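You operate a simulated robot arm through the tools that you are given. There is no shell and no other tool.

You run a simulated robot arm. Do the job below in one go: nothing can be reset, and whatever is moved stays where it is left.

## Task
Shake the blue-capped tube and stand it back in its rack.
Fine: use the shaker: slide the blue block aside, work the lever till no dye lies at the bottom, slide the block back; the other tube stays in the rack, unmixed. Set down upright: what you pick out. Where these are worked on the way, their far stop is far enough and under half their travel is too little: blue block.

The check looks at the end state, three seconds after you hand in, the way a careful person would. Anything else that was tipped, shoved, dropped, spilled or broken makes it a failure.

## Robot
A 6-joint arm with a two-finger gripper, fixed in place. Base frame: the origin is on the floor under the middle of its stand, x ahead of it, y to its left, z up; the work surface is at about z = 90. Units: cm, degrees, N and s.
It reaches about 157.2 cm from its shoulder. Its first joint turns from -166.0 to 166.0 degrees. Payload 2.45 kg.
Tool frame: the origin (TCP) lies between the finger pads and is the grasp point; the fingertips stand 2 cm ahead of it; z points along the fingers, y is the line along which they close. The gripper opens to 14 cm; its body begins 16.8 cm behind the TCP.
Orientation is that of the tool frame in the base frame, as a unit quaternion [w, x, y, z]. With the fingers straight down and closing along the base's y, the tool's x points along the base's -x, its y along +y and its z along -z.

## Interface
- The arm moves only by the tool step_arm. Its argument "motion" is a list of rows, each an object of numbers (a shift or turn left out is 0, a gripper value left out holds the last): "claw": the opening, from 0 (shut) to 1 (fully open); "tx", "ty", "tz": the shift along the base's x, y, z in cm; "ax", "ay", "az": the turn, a rotation vector about the base's x, y, z in degrees. In form: [{"claw": .., "tx": .., "ty": .., "tz": .., "ax": .., "ay": .., "az": ..}, ...]. A call has 1 to 20 rows; each row is the pose to reach, as a shift and turn from the pose commanded when the call began. Each row takes 0.2 s and may step no farther than 5 cm and 8.6 degrees from the row before; otherwise, or with a gripper value out of range, the whole call is refused. Where a pose cannot be reached the arm comes as near as it can. A force on the tool above 70 N (or 10 N above the force at the start of the call, whichever is more), or a blocked arm, ends the call early, and 0.2 s more pass. The fingers move at their own pace (about 4.5 cm/s each) and stop on an object; they squeeze with about 30 N. The grip force told is the motor's: it shows also when the fingers shut on nothing. Time passes only in rows, and 0.2 s behind the last, so rows that repeat a pose let the fingers close. It gives the time, the measured TCP pose, the force on the tool (base axes), the opening and the grip force at its end, in the units of the frame above (readings bear some noise), with the torque about the TCP (base axes, N m) and any sound that the robot's microphone picked up.
- Cameras (640 x 400 px; columns grow to the right, rows downward): "scene" is fixed at [4.84, -65.08, 165.64]; the picture's right is [0.54, -0.84, 0.00], its down [-0.42, -0.27, -0.86] and it looks along [0.73, 0.47, -0.50] (base axes); focal length 326 px, centre (320, 200). "wrist" rides on the gripper at [7.8, 1.1, -20.9] in the tool frame; the picture's right is [-0.14, 0.99, 0.00], its down [-0.92, -0.13, -0.37] and it looks along [-0.37, -0.05, 0.93] (tool axes); focal length 280 px, centre (320, 200). There is no depth. A picture from a camera that has moved, and an enlarged one, comes with that camera's place and axes in the base frame and with its lens.
- grab_frame(camera): a new picture of that camera. No time passes.
- close_up(camera, box): a new picture of the part [left, top, right, bottom] of that camera's present view, enlarged. No time passes.
- close_job(): hands the job in; it is judged then, once.

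Nothing tells you positions but the pictures and the camera data. Unless the task says otherwise, let go and move clear before handing in.

The tools are called after "Call:" by a JSON object that holds its "api" and its "payload". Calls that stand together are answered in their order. step_arm: Moves the arm, as the interface text tells. Its arguments: {"type":"object","properties":{"motion":{"type":"array","items":{"type":"object","properties":{"claw":{"type":"number"},"tx":{"type":"number"},"ty":{"type":"number"},"tz":{"type":"number"},"ax":{"type":"number"},"ay":{"type":"number"},"az":{"type":"number"}}}}},"required":["motion"]} The other tools are called the same way: grab_frame (camera) takes a picture; close_up (camera, box) takes an enlarged picture of a part of a camera's view; close_job () hands the job in.

At the start:

```text
time_s: 0.0
ee_pos: [81.65, -3.31, 122.78]
ee_rot: [0.0, 0.0, 1.0, 0.0]
wrist_force: [-0.4, 0.0, -0.5]
wrist_torque: [0.04, -0.02, -0.01]
width: 14.01
grasp_force: 0.0
```

scene: 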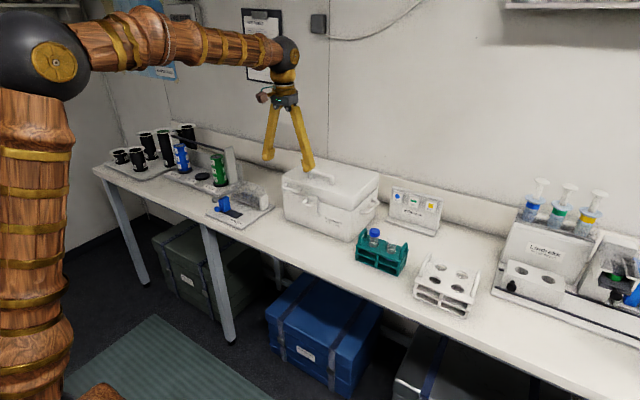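
wrist: 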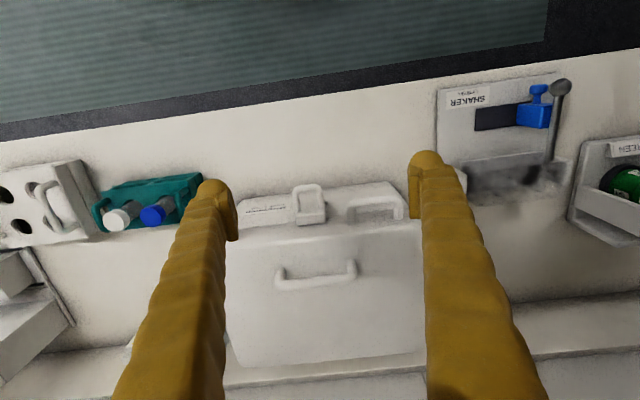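

I see a teal rack with a white-capped and a blue-capped tube, a cooler box, and a shaker with a blue block and lever to the arm's left. I'll look closer before moving.

Call:
{"api": "close_up", "payload": {"camera": "scene", "box": [340, 210, 500, 310]}}

Call:
{"api": "close_up", "payload": {"camera": "scene", "box": [180, 150, 300, 240]}}

Call:
{"api": "close_up", "payload": {"camera": "wrist", "box": [400, 50, 640, 250]}}

Call:
{"api": "close_up", "payload": {"camera": "wrist", "box": [0, 130, 260, 290]}}

Call:
{"api": "close_up", "payload": {"camera": "scene", "box": [480, 160, 640, 320]}}

Call:
{"api": "close_up", "payload": {"camera": "scene", "box": [380, 175, 460, 245]}}

```text
4.00 times, centred on (420, 260) of scene
camera zoom: at [4.84, -65.08, 165.64], right [0.54, -0.84, 0.0], down [-0.42, -0.27, -0.86], along [0.73, 0.47, -0.5], focal length 1306 px, centre (-80, -40)
```

zoom: 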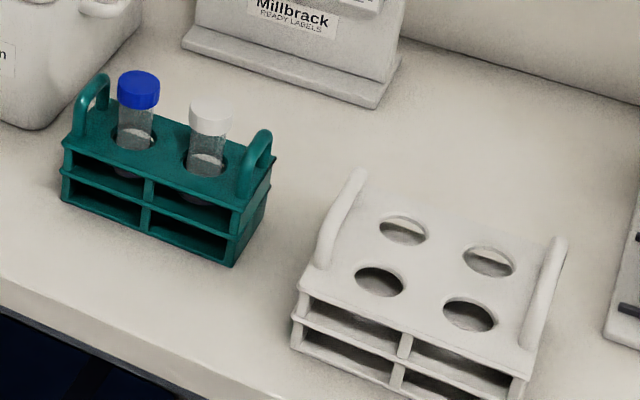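

```text
4.44 times, centred on (240, 195) of scene
camera zoom: at [4.84, -65.08, 165.64], right [0.54, -0.84, 0.0], down [-0.42, -0.27, -0.86], along [0.73, 0.47, -0.5], focal length 1451 px, centre (676, 222)
```

zoom: 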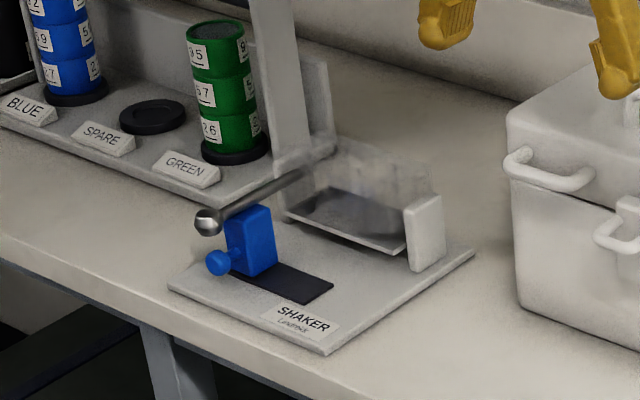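

```text
2.00 times, centred on (520, 150) of wrist
camera zoom: at [73.8, -2.13, 143.76], right [0.14, 0.99, 0.0], down [0.92, -0.13, 0.37], along [0.37, -0.05, -0.93], focal length 561 px, centre (-80, 300)
```

zoom: 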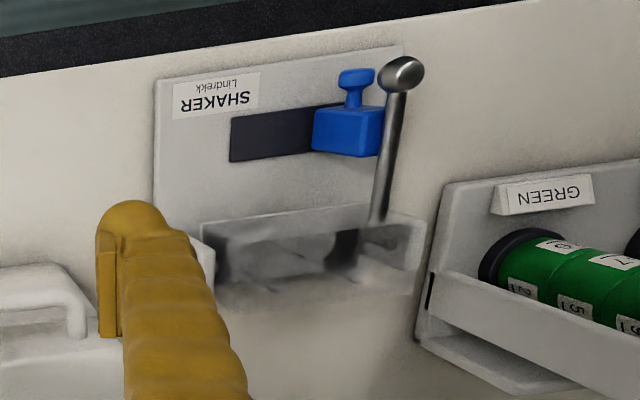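

```text
2.46 times, centred on (130, 210) of wrist
camera zoom: at [73.8, -2.13, 143.76], right [0.14, 0.99, 0.0], down [0.92, -0.13, 0.37], along [0.37, -0.05, -0.93], focal length 690 px, centre (788, 175)
```

zoom: 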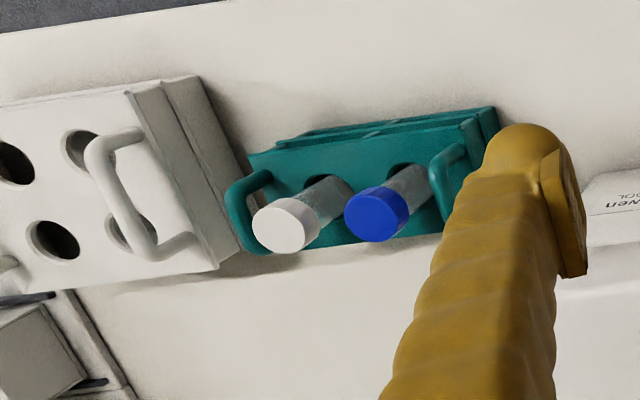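

```text
2.50 times, centred on (560, 240) of scene
camera zoom: at [4.84, -65.08, 165.64], right [0.54, -0.84, 0.0], down [-0.42, -0.27, -0.86], along [0.73, 0.47, -0.5], focal length 816 px, centre (-280, 100)
```

zoom: 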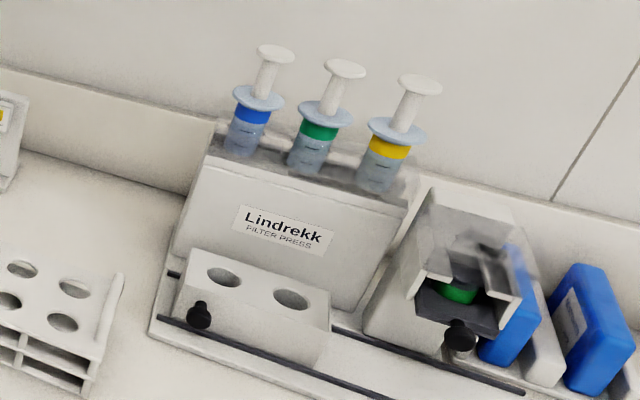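

```text
5.71 times, centred on (420, 210) of scene
camera zoom: at [4.84, -65.08, 165.64], right [0.54, -0.84, 0.0], down [-0.42, -0.27, -0.86], along [0.73, 0.47, -0.5], focal length 1865 px, centre (-251, 143)
```

zoom: 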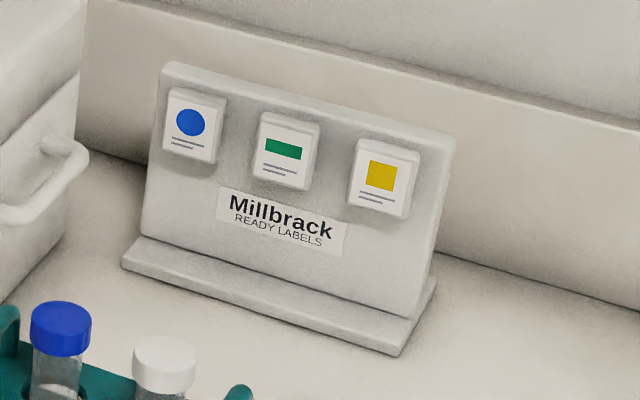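

I see the shaker to the left with the block next to the lever, and a cloudy area around its tray. I take the blue cap to be near (89.6, -32, 102), and I'll move above the shaker next to look down at it.

Call:
{"api": "step_arm", "payload": {"motion": [{"tz": 4}, {"tz": 8, "ty": 2}, {"tz": 8, "ty": 6.5}, {"tz": 8, "ty": 11}, {"tz": 8, "ty": 15.5}, {"tz": 8, "ty": 20}, {"tz": 8, "ty": 24.5}, {"tz": 8, "ty": 28}, {"tz": 8, "ty": 28}]}}

Call:
{"api": "grab_frame", "payload": {"camera": "wrist"}}

Call:
{"api": "grab_frame", "payload": {"camera": "scene"}}

```text
time_s: 2.0
ee_pos: [81.75, 24.81, 130.91]
ee_rot: [0.0, 0.0, 1.0, 0.0]
wrist_force: [-0.7, 0.7, -0.6]
wrist_torque: [0.0, 0.01, 0.03]
width: 14.02
grasp_force: 0.0
```

```text
taken
camera wrist: at [73.85, 25.92, 151.82], right [0.14, 0.99, 0.0], down [0.92, -0.13, 0.37], along [0.37, -0.05, -0.93], focal length 280 px, centre (320, 200)
```

wrist: 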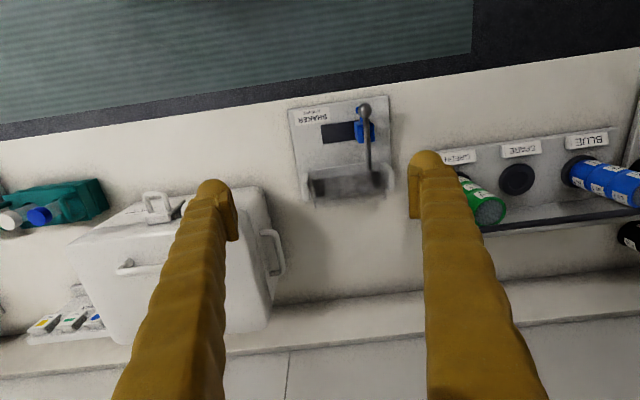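

```text
taken
```

scene: 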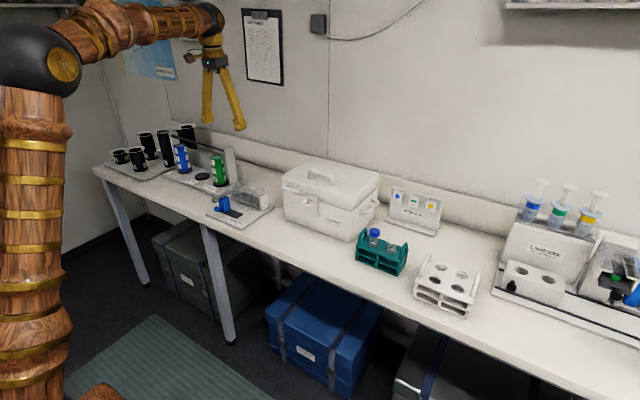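

Call:
{"api": "close_up", "payload": {"camera": "wrist", "box": [270, 80, 410, 220]}}

Call:
{"api": "close_up", "payload": {"camera": "scene", "box": [190, 165, 290, 240]}}

Call:
{"api": "close_up", "payload": {"camera": "wrist", "box": [0, 150, 120, 250]}}

```text
2.86 times, centred on (340, 150) of wrist
camera zoom: at [73.85, 25.92, 151.82], right [0.14, 0.99, 0.0], down [0.92, -0.13, 0.37], along [0.37, -0.05, -0.93], focal length 801 px, centre (263, 343)
```

zoom: 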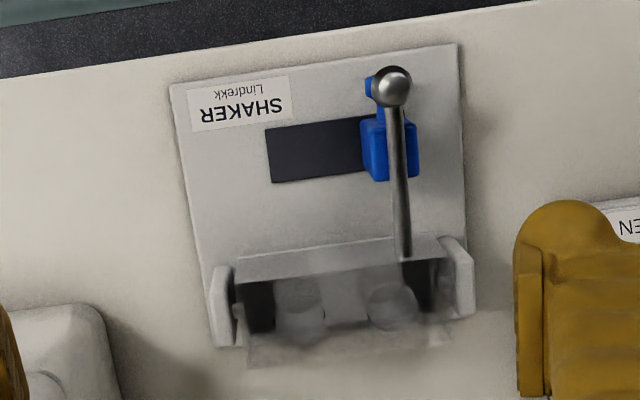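

```text
5.33 times, centred on (240, 202) of scene
camera zoom: at [4.84, -65.08, 165.64], right [0.54, -0.84, 0.0], down [-0.42, -0.27, -0.86], along [0.73, 0.47, -0.5], focal length 1741 px, centre (747, 187)
```

zoom: 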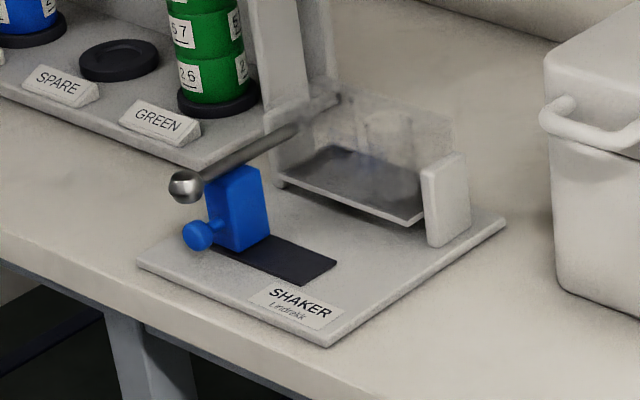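

```text
4.00 times, centred on (60, 200) of wrist
camera zoom: at [73.85, 25.92, 151.82], right [0.14, 0.99, 0.0], down [0.92, -0.13, 0.37], along [0.37, -0.05, -0.93], focal length 1122 px, centre (1360, 200)
```

zoom: 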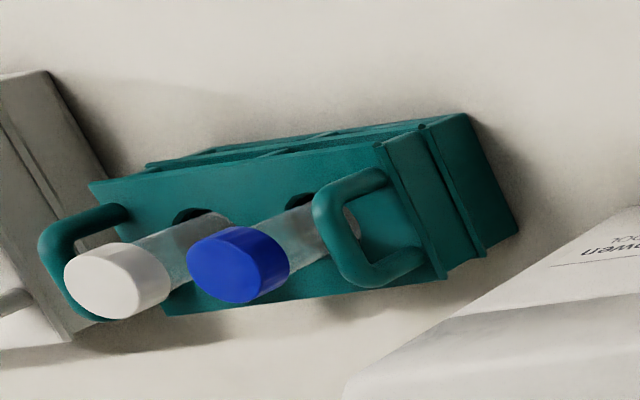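

The shaker is a clear two-well cradle between two posts, with the lever pointing towards the robot at about (79, 33, 99). The blue block sits under the lever at y≈33 and its slot runs to y≈25; I'll look at the cradle from closer above.

Call:
{"api": "step_arm", "payload": {"motion": [{"tx": 4, "ty": 1, "tz": -2}, {"tx": 8, "ty": 2, "tz": -4}, {"tx": 11, "ty": 3, "tz": -7}, {"tx": 12, "ty": 3, "tz": -11}, {"tx": 12, "ty": 3, "tz": -11}]}}

Call:
{"api": "grab_frame", "payload": {"camera": "wrist"}}

Call:
{"api": "close_up", "payload": {"camera": "wrist", "box": [220, 60, 440, 200]}}

Call:
{"api": "close_up", "payload": {"camera": "scene", "box": [190, 165, 290, 240]}}

```text
time_s: 3.2
ee_pos: [93.77, 27.63, 119.94]
ee_rot: [0.001, 0.0, 1.0, 0.0]
wrist_force: [-0.8, 0.7, -0.5]
wrist_torque: [0.05, 0.0, 0.0]
width: 14.02
grasp_force: 0.1
```

```text
taken
camera wrist: at [85.83, 28.75, 140.83], right [0.14, 0.99, 0.0], down [0.92, -0.13, 0.37], along [0.37, -0.05, -0.93], focal length 280 px, centre (320, 200)
```

wrist: 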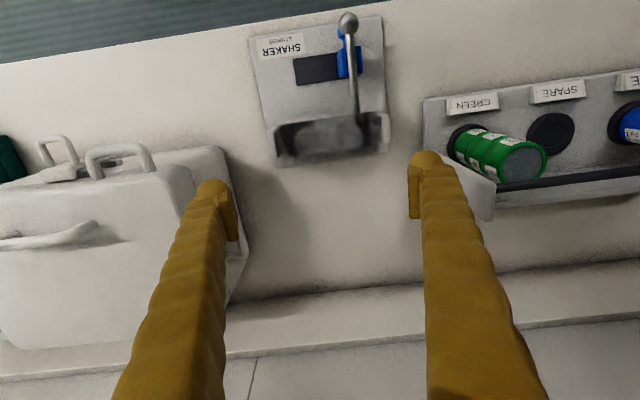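

```text
2.86 times, centred on (330, 130) of wrist
camera zoom: at [85.83, 28.75, 140.83], right [0.14, 0.99, 0.0], down [0.92, -0.13, 0.37], along [0.37, -0.05, -0.93], focal length 801 px, centre (291, 400)
```

zoom: 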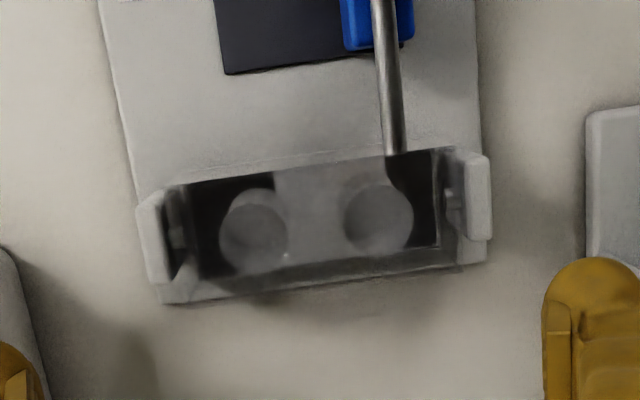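

```text
5.33 times, centred on (240, 202) of scene
camera zoom: at [4.84, -65.08, 165.64], right [0.54, -0.84, 0.0], down [-0.42, -0.27, -0.86], along [0.73, 0.47, -0.5], focal length 1741 px, centre (747, 187)
```

zoom: 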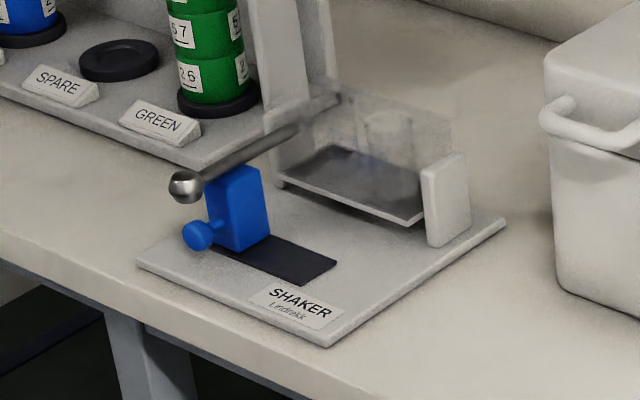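

I see two clear sleeves in the cradle at about (93, 25.8) and (93, 32.3). I'll zoom in further on the cradle and lever to get their heights.

Call:
{"api": "close_up", "payload": {"camera": "scene", "box": [215, 170, 285, 215]}}

Call:
{"api": "close_up", "payload": {"camera": "wrist", "box": [260, 100, 400, 180]}}

```text
8.89 times, centred on (250, 192) of scene
camera zoom: at [4.84, -65.08, 165.64], right [0.54, -0.84, 0.0], down [-0.42, -0.27, -0.86], along [0.73, 0.47, -0.5], focal length 2901 px, centre (942, 267)
```

zoom: 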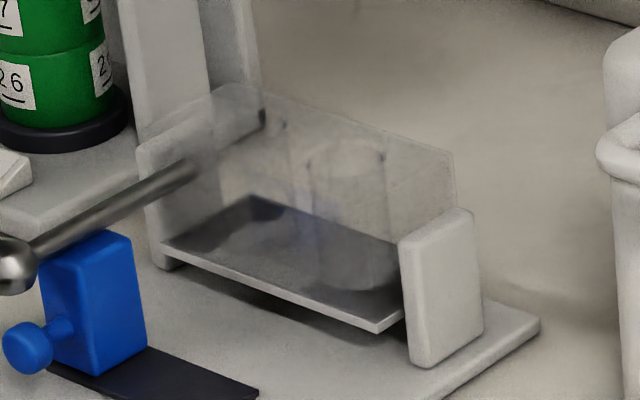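

```text
4.57 times, centred on (330, 140) of wrist
camera zoom: at [85.83, 28.75, 140.83], right [0.14, 0.99, 0.0], down [0.92, -0.13, 0.37], along [0.37, -0.05, -0.93], focal length 1282 px, centre (274, 474)
```

zoom: 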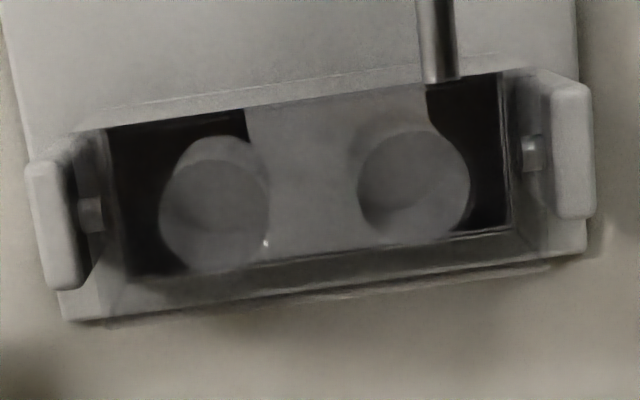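

I take the sleeves to be open clear cylinders with rims around z≈101, and the lever's axle to be near (92.7, z 99). The lever stays locked for now, so I'll fetch the tube first: I'm going to the rack and turning the gripper 90° so it closes along x, clear of the white tube.

Call:
{"api": "step_arm", "payload": {"motion": [{"tz": 5}, {"tz": 10}, {"tx": -0.35, "ty": -4.9, "tz": 10, "az": 7.5}, {"tx": -0.7, "ty": -9.8, "tz": 10, "az": 15}, {"tx": -1.05, "ty": -14.7, "tz": 10, "az": 22.5}, {"tx": -1.4, "ty": -19.6, "tz": 10, "az": 30}, {"tx": -1.75, "ty": -24.5, "tz": 10, "az": 37.5}, {"tx": -2.1, "ty": -29.4, "tz": 10, "az": 45}, {"tx": -2.45, "ty": -34.3, "tz": 10, "az": 52.5}, {"tx": -2.8, "ty": -39.2, "tz": 10, "az": 60}, {"tx": -3.15, "ty": -44.1, "tz": 10, "az": 67.5}, {"tx": -3.5, "ty": -49, "tz": 10, "az": 75}, {"tx": -3.85, "ty": -53.9, "tz": 10, "az": 82.5}, {"tx": -4.2, "ty": -58.8, "tz": 10, "az": 90}, {"tx": -4.2, "ty": -58.8, "tz": 10, "az": 90}]}}

Call:
{"api": "grab_frame", "payload": {"camera": "wrist"}}

Call:
{"api": "grab_frame", "payload": {"camera": "scene"}}

```text
time_s: 6.4
ee_pos: [89.46, -31.03, 129.77]
ee_rot: [0.0, -0.707, 0.707, -0.001]
wrist_force: [-0.2, -0.1, 0.4]
wrist_torque: [0.01, 0.0, -0.02]
width: 13.99
grasp_force: 0.0
```

```text
taken
camera wrist: at [88.31, -38.93, 150.76], right [-0.99, 0.14, 0.0], down [0.13, 0.92, 0.37], along [0.05, 0.37, -0.93], focal length 280 px, centre (320, 200)
```

wrist: 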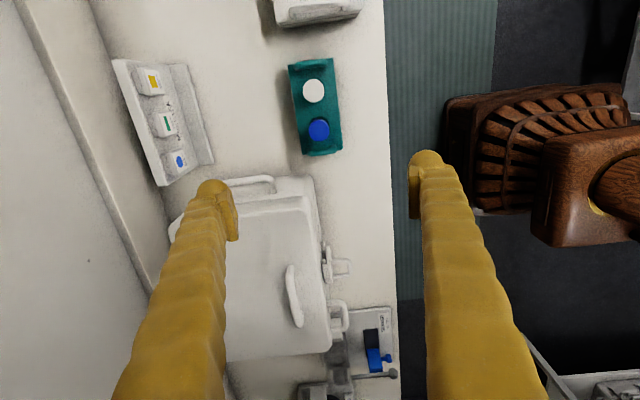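

```text
taken
```

scene: 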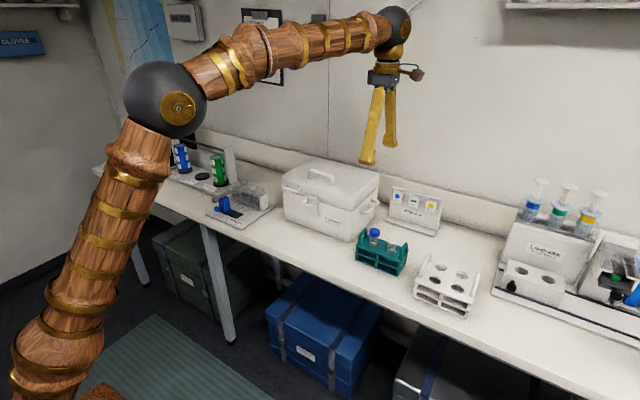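

Call:
{"api": "close_up", "payload": {"camera": "wrist", "box": [270, 40, 370, 170]}}

Call:
{"api": "close_up", "payload": {"camera": "scene", "box": [345, 215, 415, 285]}}

```text
3.08 times, centred on (320, 105) of wrist
camera zoom: at [88.31, -38.93, 150.76], right [-0.99, 0.14, 0.0], down [0.13, 0.92, 0.37], along [0.05, 0.37, -0.93], focal length 863 px, centre (320, 492)
```

zoom: 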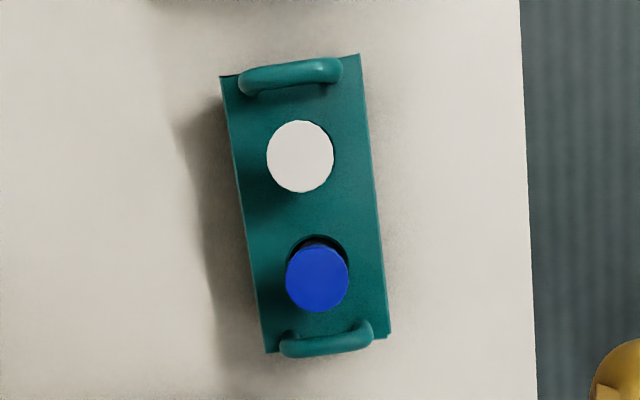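

```text
5.71 times, centred on (380, 250) of scene
camera zoom: at [4.84, -65.08, 165.64], right [0.54, -0.84, 0.0], down [-0.42, -0.27, -0.86], along [0.73, 0.47, -0.5], focal length 1865 px, centre (-23, -86)
```

zoom: 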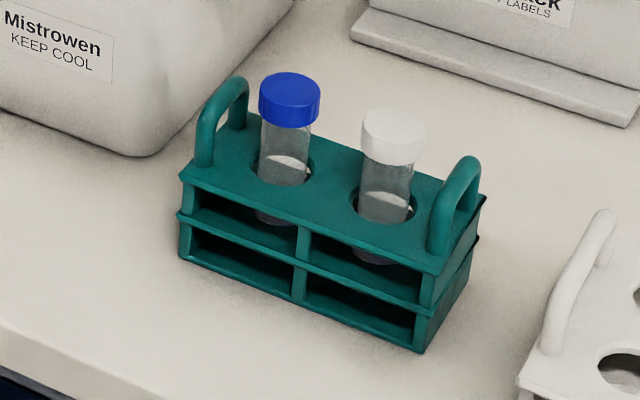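

The rack lies square with the base axes: blue cap top at about (89.4, -32.2, 102.8), white cap at about (89.4, -38.5). I'll narrow the fingers, centre above the blue cap and descend part way to check alignment.

Call:
{"api": "step_arm", "payload": {"motion": [{"claw": 0.6, "ty": -1.15, "tz": -4}, {"claw": 0.6, "ty": -1.15, "tz": -8}, {"claw": 0.6, "ty": -1.15, "tz": -12}, {"claw": 0.6, "ty": -1.15, "tz": -16}, {"claw": 0.6, "ty": -1.15, "tz": -20}, {"claw": 0.6, "ty": -1.15, "tz": -20}]}}

Call:
{"api": "grab_frame", "payload": {"camera": "wrist"}}

Call:
{"api": "close_up", "payload": {"camera": "scene", "box": [330, 160, 450, 280]}}

```text
time_s: 7.8
ee_pos: [89.47, -32.27, 109.85]
ee_rot: [0.0, 0.708, -0.707, 0.0]
wrist_force: [0.8, -0.9, -0.6]
wrist_torque: [0.02, 0.0, -0.01]
width: 8.4
grasp_force: 0.0
```

```text
taken
camera wrist: at [88.35, -40.02, 130.81], right [-0.99, 0.14, 0.0], down [0.13, 0.92, 0.37], along [0.05, 0.37, -0.93], focal length 280 px, centre (320, 200)
```

wrist: 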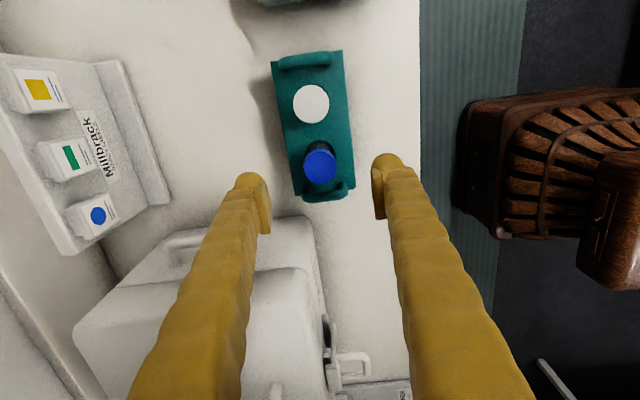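

```text
3.33 times, centred on (390, 220) of scene
camera zoom: at [4.84, -65.08, 165.64], right [0.54, -0.84, 0.0], down [-0.42, -0.27, -0.86], along [0.73, 0.47, -0.5], focal length 1088 px, centre (87, 133)
```

zoom: 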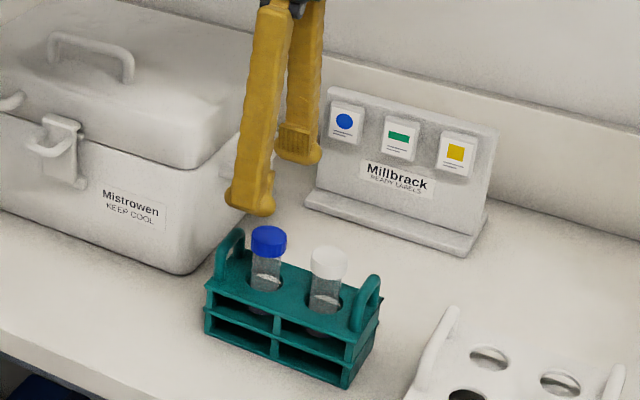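

Call:
{"api": "close_up", "payload": {"camera": "wrist", "box": [240, 80, 400, 220]}}

```text
2.86 times, centred on (320, 150) of wrist
camera zoom: at [88.35, -40.02, 130.81], right [-0.99, 0.14, 0.0], down [0.13, 0.92, 0.37], along [0.05, 0.37, -0.93], focal length 801 px, centre (320, 343)
```

zoom: 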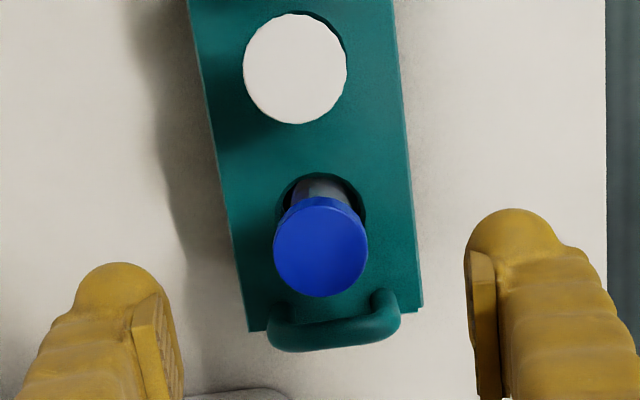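

The fingers line up on either side of the blue cap, which I take to be at (89.4, -32.5). Next I descend to the cap's middle and close.

Call:
{"api": "step_arm", "payload": {"motion": [{"tx": -0.05, "ty": -0.2, "tz": -3}, {"tx": -0.05, "ty": -0.2, "tz": -6}, {"tx": -0.05, "ty": -0.2, "tz": -8.1}, {"tx": -0.05, "ty": -0.2, "tz": -8.1}]}}

Call:
{"api": "grab_frame", "payload": {"camera": "wrist"}}

Call:
{"api": "close_up", "payload": {"camera": "scene", "box": [330, 160, 450, 280]}}

```text
time_s: 8.8
ee_pos: [89.46, -32.46, 101.76]
ee_rot: [0.0, -0.707, 0.707, -0.001]
wrist_force: [0.2, 0.0, -0.2]
wrist_torque: [0.01, 0.05, 0.0]
width: 8.41
grasp_force: 0.0
```

```text
taken
camera wrist: at [88.32, -40.27, 122.63], right [-0.99, 0.14, 0.0], down [0.13, 0.92, 0.37], along [0.05, 0.37, -0.93], focal length 280 px, centre (320, 200)
```

wrist: 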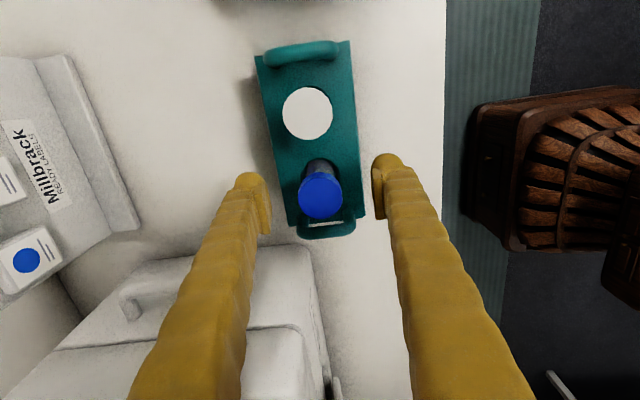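

```text
3.33 times, centred on (390, 220) of scene
camera zoom: at [4.84, -65.08, 165.64], right [0.54, -0.84, 0.0], down [-0.42, -0.27, -0.86], along [0.73, 0.47, -0.5], focal length 1088 px, centre (87, 133)
```

zoom: 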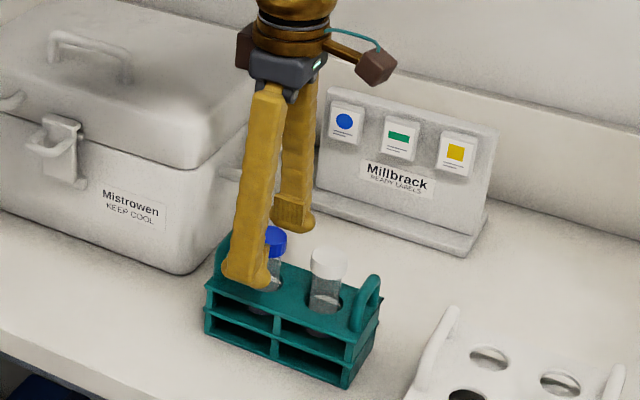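

The cap sits centred between the pads. I'll close on it now.

Call:
{"api": "step_arm", "payload": {"motion": [{"claw": 0.3}, {"claw": 0.2}, {"claw": 0.15}, {"claw": 0.15}, {"claw": 0.15}, {"claw": 0.15}]}}

Call:
{"api": "close_up", "payload": {"camera": "wrist", "box": [230, 100, 410, 240]}}

```text
time_s: 10.2
ee_pos: [89.5, -32.4, 101.75]
ee_rot: [0.0, -0.707, 0.707, 0.0]
wrist_force: [0.2, 0.5, 0.3]
wrist_torque: [0.0, -0.02, -0.04]
width: 3.34
grasp_force: 30.4
```

```text
2.86 times, centred on (320, 170) of wrist
camera zoom: at [88.32, -40.27, 122.64], right [-0.99, 0.14, 0.0], down [0.13, 0.92, 0.37], along [0.05, 0.37, -0.93], focal length 801 px, centre (320, 286)
```

zoom: 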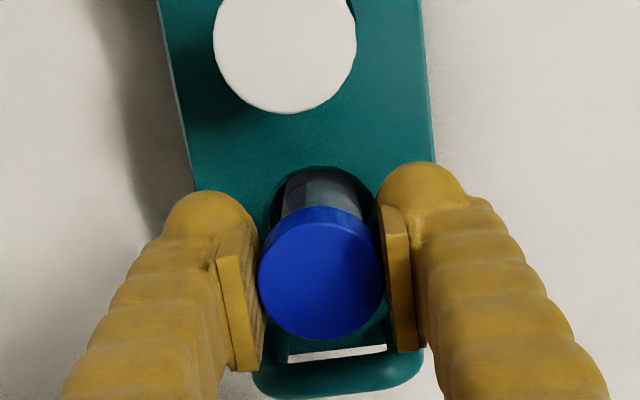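

The fingers hold the cap (3.34 cm, 30 N). I lift straight up.

Call:
{"api": "step_arm", "payload": {"motion": [{"tz": 1}, {"tz": 3}, {"tz": 6}, {"tz": 9}, {"tz": 12}, {"tz": 15}, {"tz": 18}, {"tz": 18}]}}

Call:
{"api": "grab_frame", "payload": {"camera": "wrist"}}

Call:
{"api": "close_up", "payload": {"camera": "scene", "box": [330, 120, 450, 280]}}

```text
time_s: 12.0
ee_pos: [89.48, -32.35, 119.79]
ee_rot: [0.0, 0.707, -0.707, 0.001]
wrist_force: [0.0, 0.2, -0.9]
wrist_torque: [-0.04, -0.03, 0.0]
width: 3.32
grasp_force: 30.2
```

```text
taken
camera wrist: at [88.29, -40.15, 140.64], right [-0.99, 0.14, 0.0], down [0.13, 0.92, 0.37], along [0.05, 0.37, -0.93], focal length 280 px, centre (320, 200)
```

wrist: 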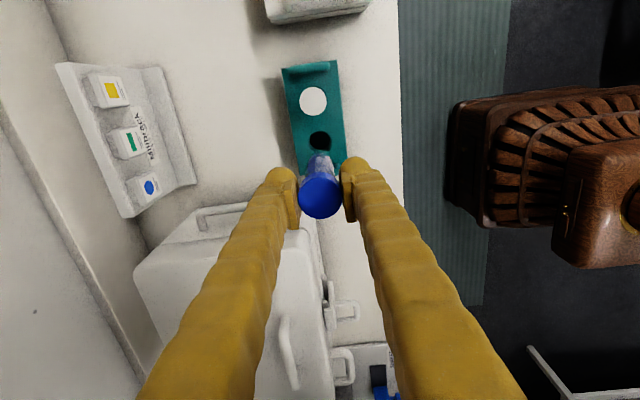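

```text
2.50 times, centred on (390, 200) of scene
camera zoom: at [4.84, -65.08, 165.64], right [0.54, -0.84, 0.0], down [-0.42, -0.27, -0.86], along [0.73, 0.47, -0.5], focal length 816 px, centre (145, 200)
```

zoom: 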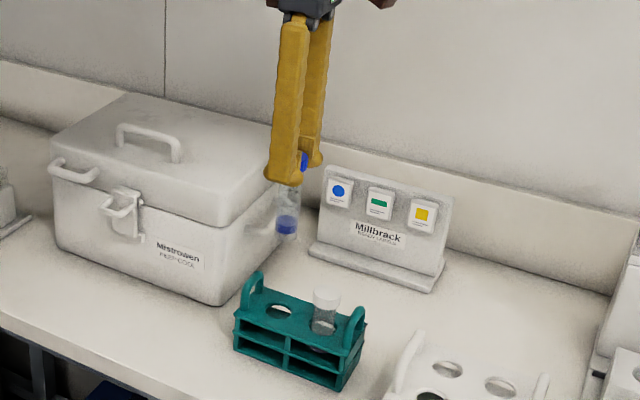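

Call:
{"api": "close_up", "payload": {"camera": "scene", "box": [365, 165, 425, 225]}}

Call:
{"api": "close_up", "payload": {"camera": "wrist", "box": [250, 50, 390, 230]}}

```text
6.67 times, centred on (395, 195) of scene
camera zoom: at [4.84, -65.08, 165.64], right [0.54, -0.84, 0.0], down [-0.42, -0.27, -0.86], along [0.73, 0.47, -0.5], focal length 2176 px, centre (-180, 233)
```

zoom: 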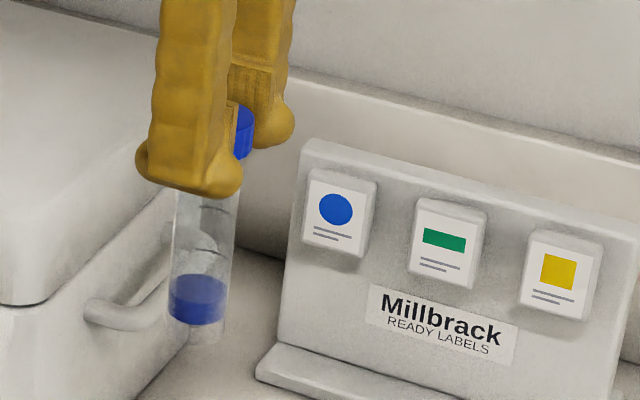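

```text
2.22 times, centred on (320, 140) of wrist
camera zoom: at [88.29, -40.15, 140.64], right [-0.99, 0.14, 0.0], down [0.13, 0.92, 0.37], along [0.05, 0.37, -0.93], focal length 623 px, centre (320, 333)
```

zoom: 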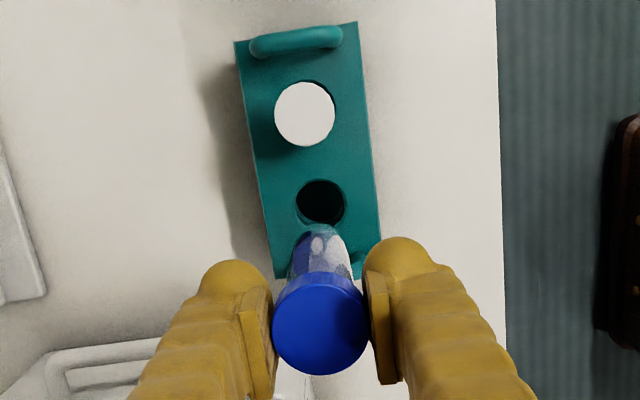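

The blue dye lies in a layer at the tube's bottom, and the tube hangs about 11.3 cm below the grasp point. I raise it to z≈135 and carry it over the cooler to the shaker.

Call:
{"api": "step_arm", "payload": {"motion": [{"tz": 5}, {"tz": 10}, {"tz": 15}, {"tx": 0.1, "ty": 2, "tz": 15.2}, {"tx": 0.3, "ty": 6, "tz": 15.2}, {"tx": 0.6, "ty": 10, "tz": 15.2}, {"tx": 0.9, "ty": 14.2, "tz": 15.2}, {"tx": 1.1, "ty": 18.4, "tz": 15.2}, {"tx": 1.4, "ty": 22.6, "tz": 15.2}, {"tx": 1.6, "ty": 26.8, "tz": 15.2}, {"tx": 1.9, "ty": 31, "tz": 15.2}, {"tx": 2.1, "ty": 35.2, "tz": 15.2}, {"tx": 2.4, "ty": 39.4, "tz": 15.2}, {"tx": 2.7, "ty": 43.6, "tz": 15.2}, {"tx": 2.9, "ty": 47.8, "tz": 15.2}, {"tx": 3.2, "ty": 52, "tz": 15.2}, {"tx": 3.4, "ty": 55, "tz": 15.2}, {"tx": 3.5, "ty": 57.5, "tz": 15.2}, {"tx": 3.5, "ty": 58.2, "tz": 15.2}, {"tx": 3.5, "ty": 58.2, "tz": 15.2}]}}

Call:
{"api": "grab_frame", "payload": {"camera": "wrist"}}

Call:
{"api": "grab_frame", "payload": {"camera": "scene"}}

```text
time_s: 16.2
ee_pos: [93.04, 25.85, 134.85]
ee_rot: [0.0, 0.707, -0.707, 0.0]
wrist_force: [1.1, 0.5, -0.7]
wrist_torque: [0.02, 0.01, -0.01]
width: 3.32
grasp_force: 30.5
```

```text
taken
camera wrist: at [91.78, 17.93, 155.82], right [-0.99, 0.14, 0.0], down [0.13, 0.92, 0.37], along [0.05, 0.37, -0.93], focal length 280 px, centre (320, 200)
```

wrist: 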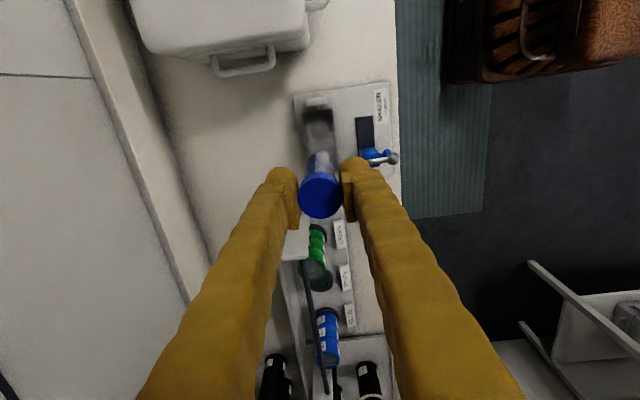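

```text
taken
```

scene: 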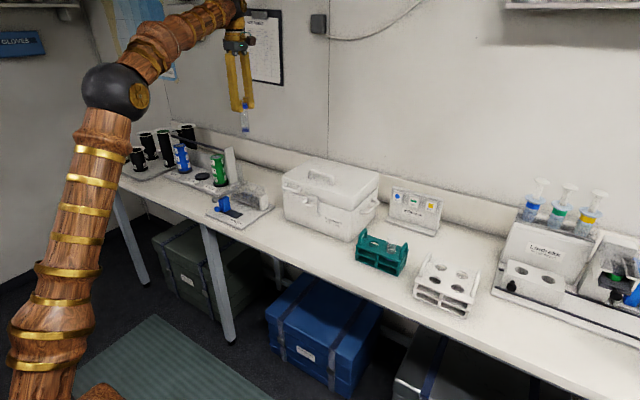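

Call:
{"api": "close_up", "payload": {"camera": "wrist", "box": [260, 70, 420, 230]}}

Call:
{"api": "close_up", "payload": {"camera": "scene", "box": [205, 90, 285, 230]}}

```text
2.50 times, centred on (340, 150) of wrist
camera zoom: at [91.78, 17.93, 155.82], right [-0.99, 0.14, 0.0], down [0.13, 0.92, 0.37], along [0.05, 0.37, -0.93], focal length 701 px, centre (270, 325)
```

zoom: 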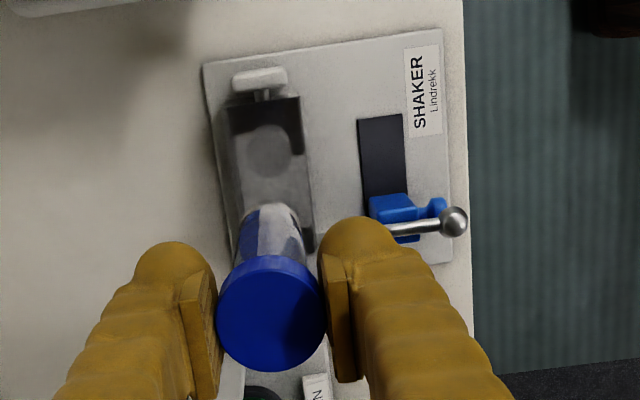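

```text
2.86 times, centred on (245, 160) of scene
camera zoom: at [4.84, -65.08, 165.64], right [0.54, -0.84, 0.0], down [-0.42, -0.27, -0.86], along [0.73, 0.47, -0.5], focal length 933 px, centre (534, 314)
```

zoom: 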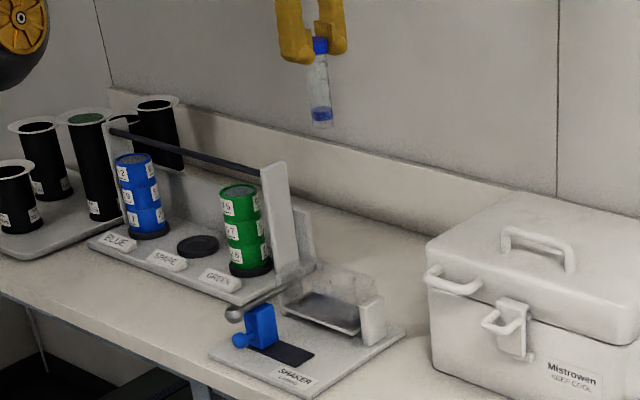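

Call:
{"api": "close_up", "payload": {"camera": "wrist", "box": [300, 90, 350, 160]}}

```text
5.71 times, centred on (325, 125) of wrist
camera zoom: at [91.78, 17.93, 155.82], right [-0.99, 0.14, 0.0], down [0.13, 0.92, 0.37], along [0.05, 0.37, -0.93], focal length 1602 px, centre (291, 629)
```

zoom: 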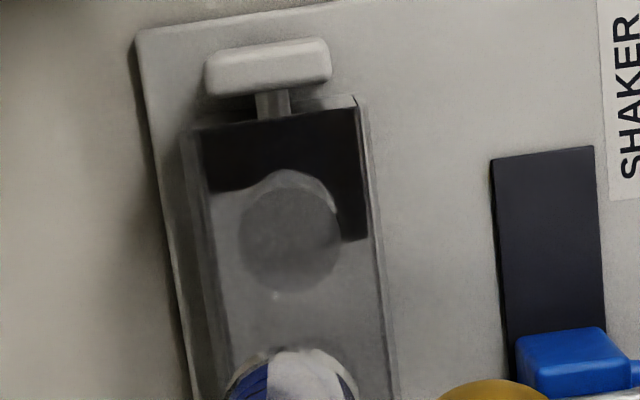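

I take the sleeve's rim to be centred at about (92.9, 25.75, 102). I'll lower the tube to just above the rim and compare tube and sleeve in the same pictures.

Call:
{"api": "step_arm", "payload": {"motion": [{"tx": -0.05, "ty": 0, "tz": -4}, {"tx": -0.05, "ty": 0, "tz": -8}, {"tx": -0.05, "ty": 0, "tz": -12}, {"tx": -0.05, "ty": 0, "tz": -16}, {"tx": -0.05, "ty": 0, "tz": -19.5}, {"tx": -0.05, "ty": 0, "tz": -19.5}]}}

Call:
{"api": "grab_frame", "payload": {"camera": "wrist"}}

Call:
{"api": "close_up", "payload": {"camera": "wrist", "box": [290, 80, 370, 180]}}

Call:
{"api": "close_up", "payload": {"camera": "scene", "box": [210, 130, 290, 220]}}

```text
time_s: 17.6
ee_pos: [92.99, 25.91, 115.3]
ee_rot: [0.0, 0.707, -0.707, 0.0]
wrist_force: [0.6, -0.4, -0.7]
wrist_torque: [-0.01, 0.01, -0.01]
width: 3.31
grasp_force: 29.8
```

```text
taken
camera wrist: at [91.83, 18.03, 136.3], right [-0.99, 0.14, 0.0], down [0.13, 0.92, 0.37], along [0.05, 0.37, -0.93], focal length 280 px, centre (320, 200)
```

wrist: 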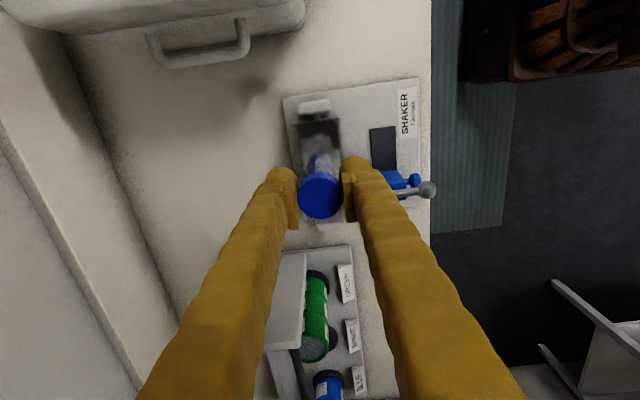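

```text
4.00 times, centred on (330, 130) of wrist
camera zoom: at [91.83, 18.03, 136.3], right [-0.99, 0.14, 0.0], down [0.13, 0.92, 0.37], along [0.05, 0.37, -0.93], focal length 1122 px, centre (280, 480)
```

zoom: 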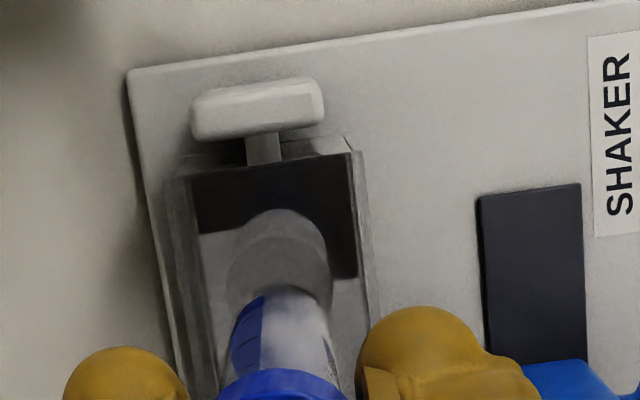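

```text
4.44 times, centred on (250, 175) of scene
camera zoom: at [4.84, -65.08, 165.64], right [0.54, -0.84, 0.0], down [-0.42, -0.27, -0.86], along [0.73, 0.47, -0.5], focal length 1451 px, centre (631, 311)
```

zoom: 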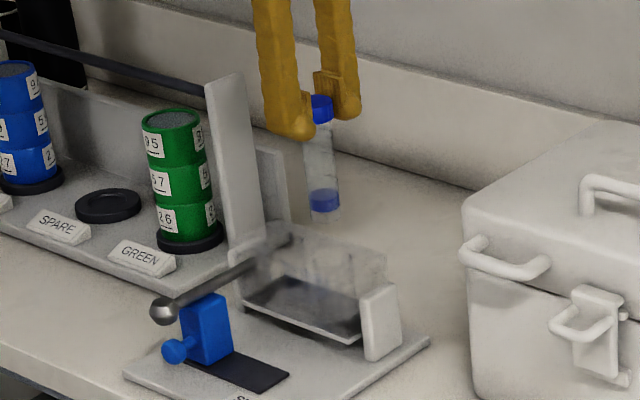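

Call:
{"api": "close_up", "payload": {"camera": "scene", "box": [262, 145, 302, 185]}}

Call:
{"api": "close_up", "payload": {"camera": "scene", "box": [262, 165, 302, 205]}}

Call:
{"api": "close_up", "payload": {"camera": "wrist", "box": [300, 120, 350, 170]}}

```text
10.00 times, centred on (282, 165) of scene
camera zoom: at [4.84, -65.08, 165.64], right [0.54, -0.84, 0.0], down [-0.42, -0.27, -0.86], along [0.73, 0.47, -0.5], focal length 3264 px, centre (700, 550)
```

zoom: 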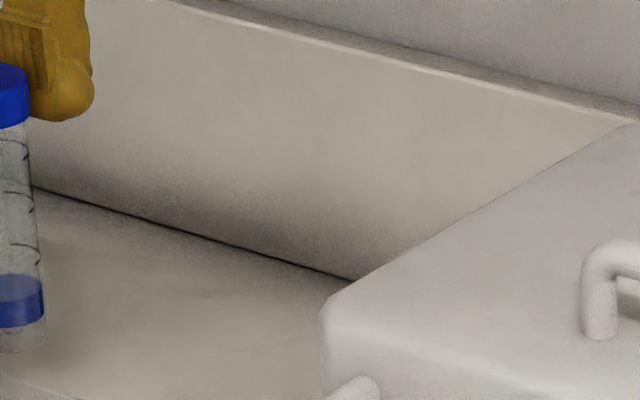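

```text
10.00 times, centred on (282, 185) of scene
camera zoom: at [4.84, -65.08, 165.64], right [0.54, -0.84, 0.0], down [-0.42, -0.27, -0.86], along [0.73, 0.47, -0.5], focal length 3264 px, centre (700, 350)
```

zoom: 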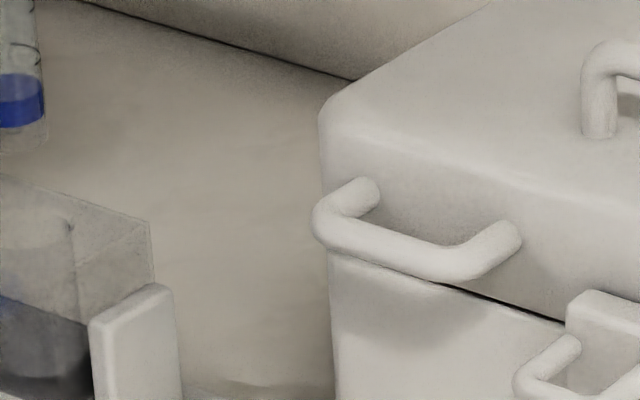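

```text
8.00 times, centred on (325, 145) of wrist
camera zoom: at [91.83, 18.03, 136.3], right [-0.99, 0.14, 0.0], down [0.13, 0.92, 0.37], along [0.05, 0.37, -0.93], focal length 2243 px, centre (280, 640)
```

zoom: 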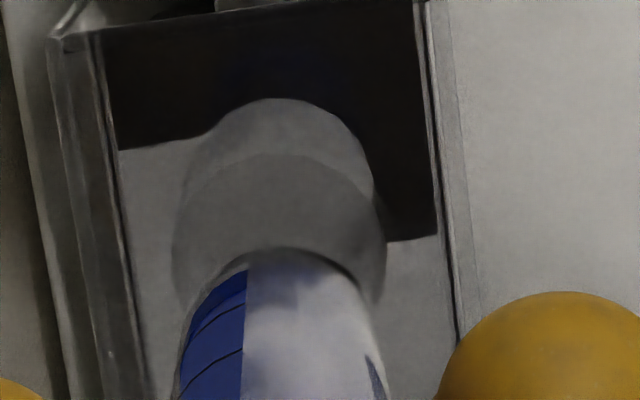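

The tube hangs above the left sleeve, about 2–3 cm over the rim. I'll lower it 1.8 cm more and compare edges again before inserting.

Call:
{"api": "step_arm", "payload": {"motion": [{"tz": -1, "ty": -0.1}, {"tz": -1.8, "ty": -0.1}, {"tz": -1.8, "ty": -0.1}]}}

Call:
{"api": "close_up", "payload": {"camera": "wrist", "box": [295, 110, 355, 170]}}

Call:
{"api": "close_up", "payload": {"camera": "scene", "box": [240, 160, 290, 210]}}

```text
time_s: 18.4
ee_pos: [93.06, 25.79, 113.67]
ee_rot: [0.0, -0.707, 0.707, 0.0]
wrist_force: [0.2, -0.6, -0.9]
wrist_torque: [0.03, -0.01, 0.03]
width: 3.34
grasp_force: 29.6
```

```text
6.67 times, centred on (325, 140) of wrist
camera zoom: at [91.78, 17.9, 134.54], right [-0.99, 0.14, 0.0], down [0.13, 0.92, 0.37], along [0.05, 0.37, -0.93], focal length 1869 px, centre (287, 600)
```

zoom: 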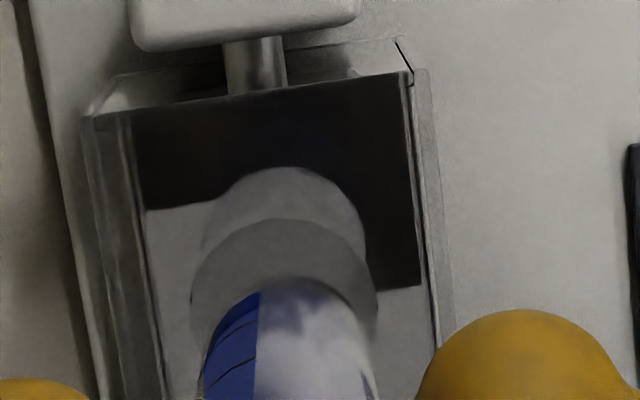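

```text
8.00 times, centred on (265, 185) of scene
camera zoom: at [4.84, -65.08, 165.64], right [0.54, -0.84, 0.0], down [-0.42, -0.27, -0.86], along [0.73, 0.47, -0.5], focal length 2611 px, centre (760, 320)
```

zoom: 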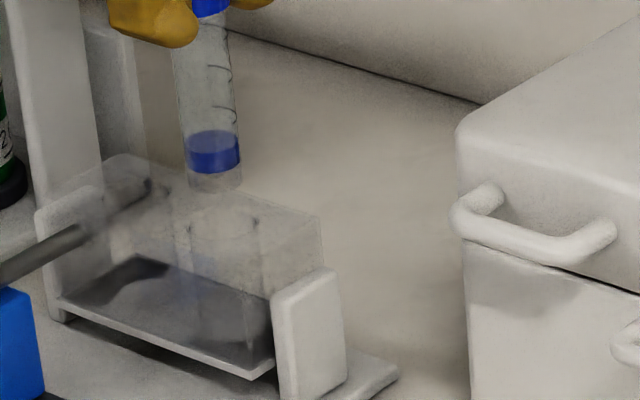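

Call:
{"api": "close_up", "payload": {"camera": "scene", "box": [252, 168, 282, 198]}}

Call:
{"api": "close_up", "payload": {"camera": "wrist", "box": [305, 125, 345, 165]}}

```text
13.33 times, centred on (267, 183) of scene
camera zoom: at [4.84, -65.08, 165.64], right [0.54, -0.84, 0.0], down [-0.42, -0.27, -0.86], along [0.73, 0.47, -0.5], focal length 4352 px, centre (1027, 427)
```

zoom: 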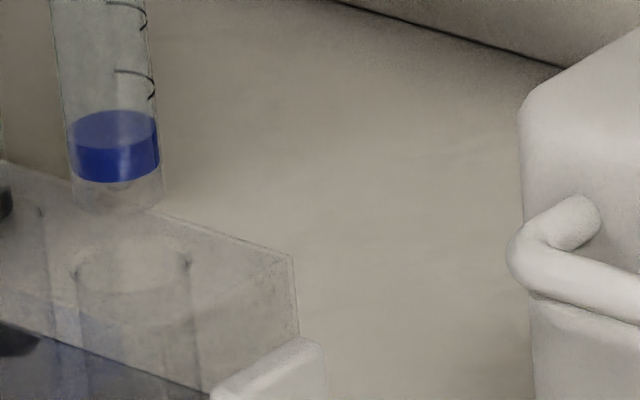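

```text
10.00 times, centred on (325, 145) of wrist
camera zoom: at [91.78, 17.9, 134.54], right [-0.99, 0.14, 0.0], down [0.13, 0.92, 0.37], along [0.05, 0.37, -0.93], focal length 2804 px, centre (270, 750)
```

zoom: 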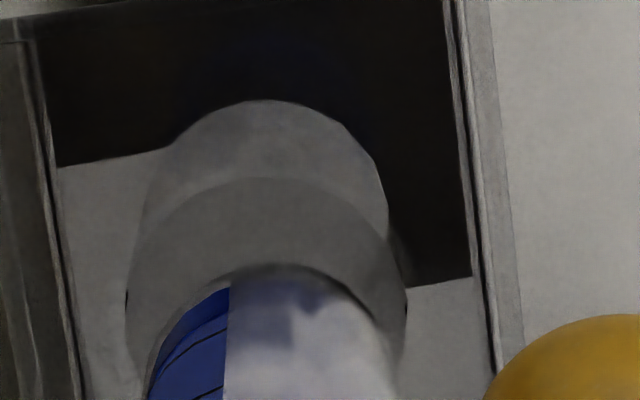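

Both cameras agree: the rim is centred at about (92.92, 25.74, 100.45) and the tube's bottom at about (92.93, 25.95, 103.0). I shift 0.2 cm in y and start inserting in small steps, watching the force.

Call:
{"api": "step_arm", "payload": {"motion": [{"ty": -0.2, "tz": 0}, {"ty": -0.2, "tz": -1}, {"ty": -0.2, "tz": -2}, {"ty": -0.2, "tz": -3}, {"ty": -0.2, "tz": -3.5}, {"ty": -0.2, "tz": -3.5}]}}

Call:
{"api": "close_up", "payload": {"camera": "wrist", "box": [295, 110, 355, 170]}}

Call:
{"api": "close_up", "payload": {"camera": "scene", "box": [245, 165, 285, 205]}}

```text
time_s: 19.8
ee_pos: [92.99, 25.6, 110.22]
ee_rot: [0.0, -0.707, 0.707, -0.001]
wrist_force: [-0.1, 0.1, 0.0]
wrist_torque: [0.01, 0.01, 0.0]
width: 3.33
grasp_force: 29.3
```

```text
6.67 times, centred on (325, 140) of wrist
camera zoom: at [91.76, 17.72, 131.07], right [-0.99, 0.14, 0.0], down [0.13, 0.92, 0.37], along [0.05, 0.37, -0.93], focal length 1869 px, centre (287, 600)
```

zoom: 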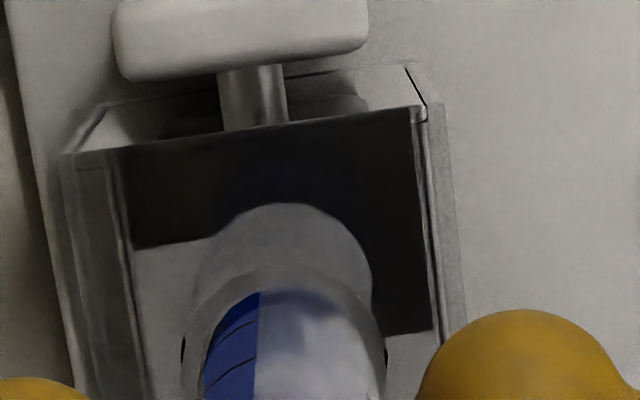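

```text
10.00 times, centred on (265, 185) of scene
camera zoom: at [4.84, -65.08, 165.64], right [0.54, -0.84, 0.0], down [-0.42, -0.27, -0.86], along [0.73, 0.47, -0.5], focal length 3264 px, centre (870, 350)
```

zoom: 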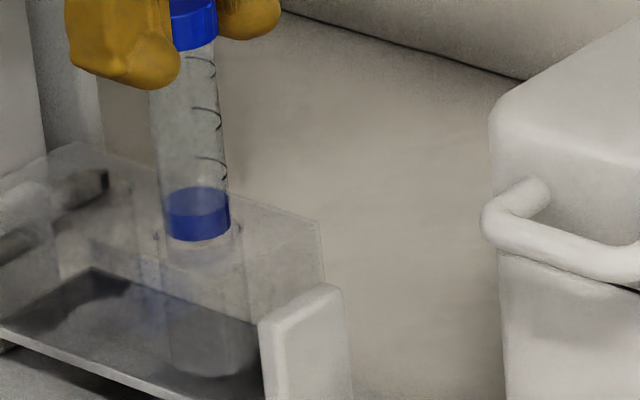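

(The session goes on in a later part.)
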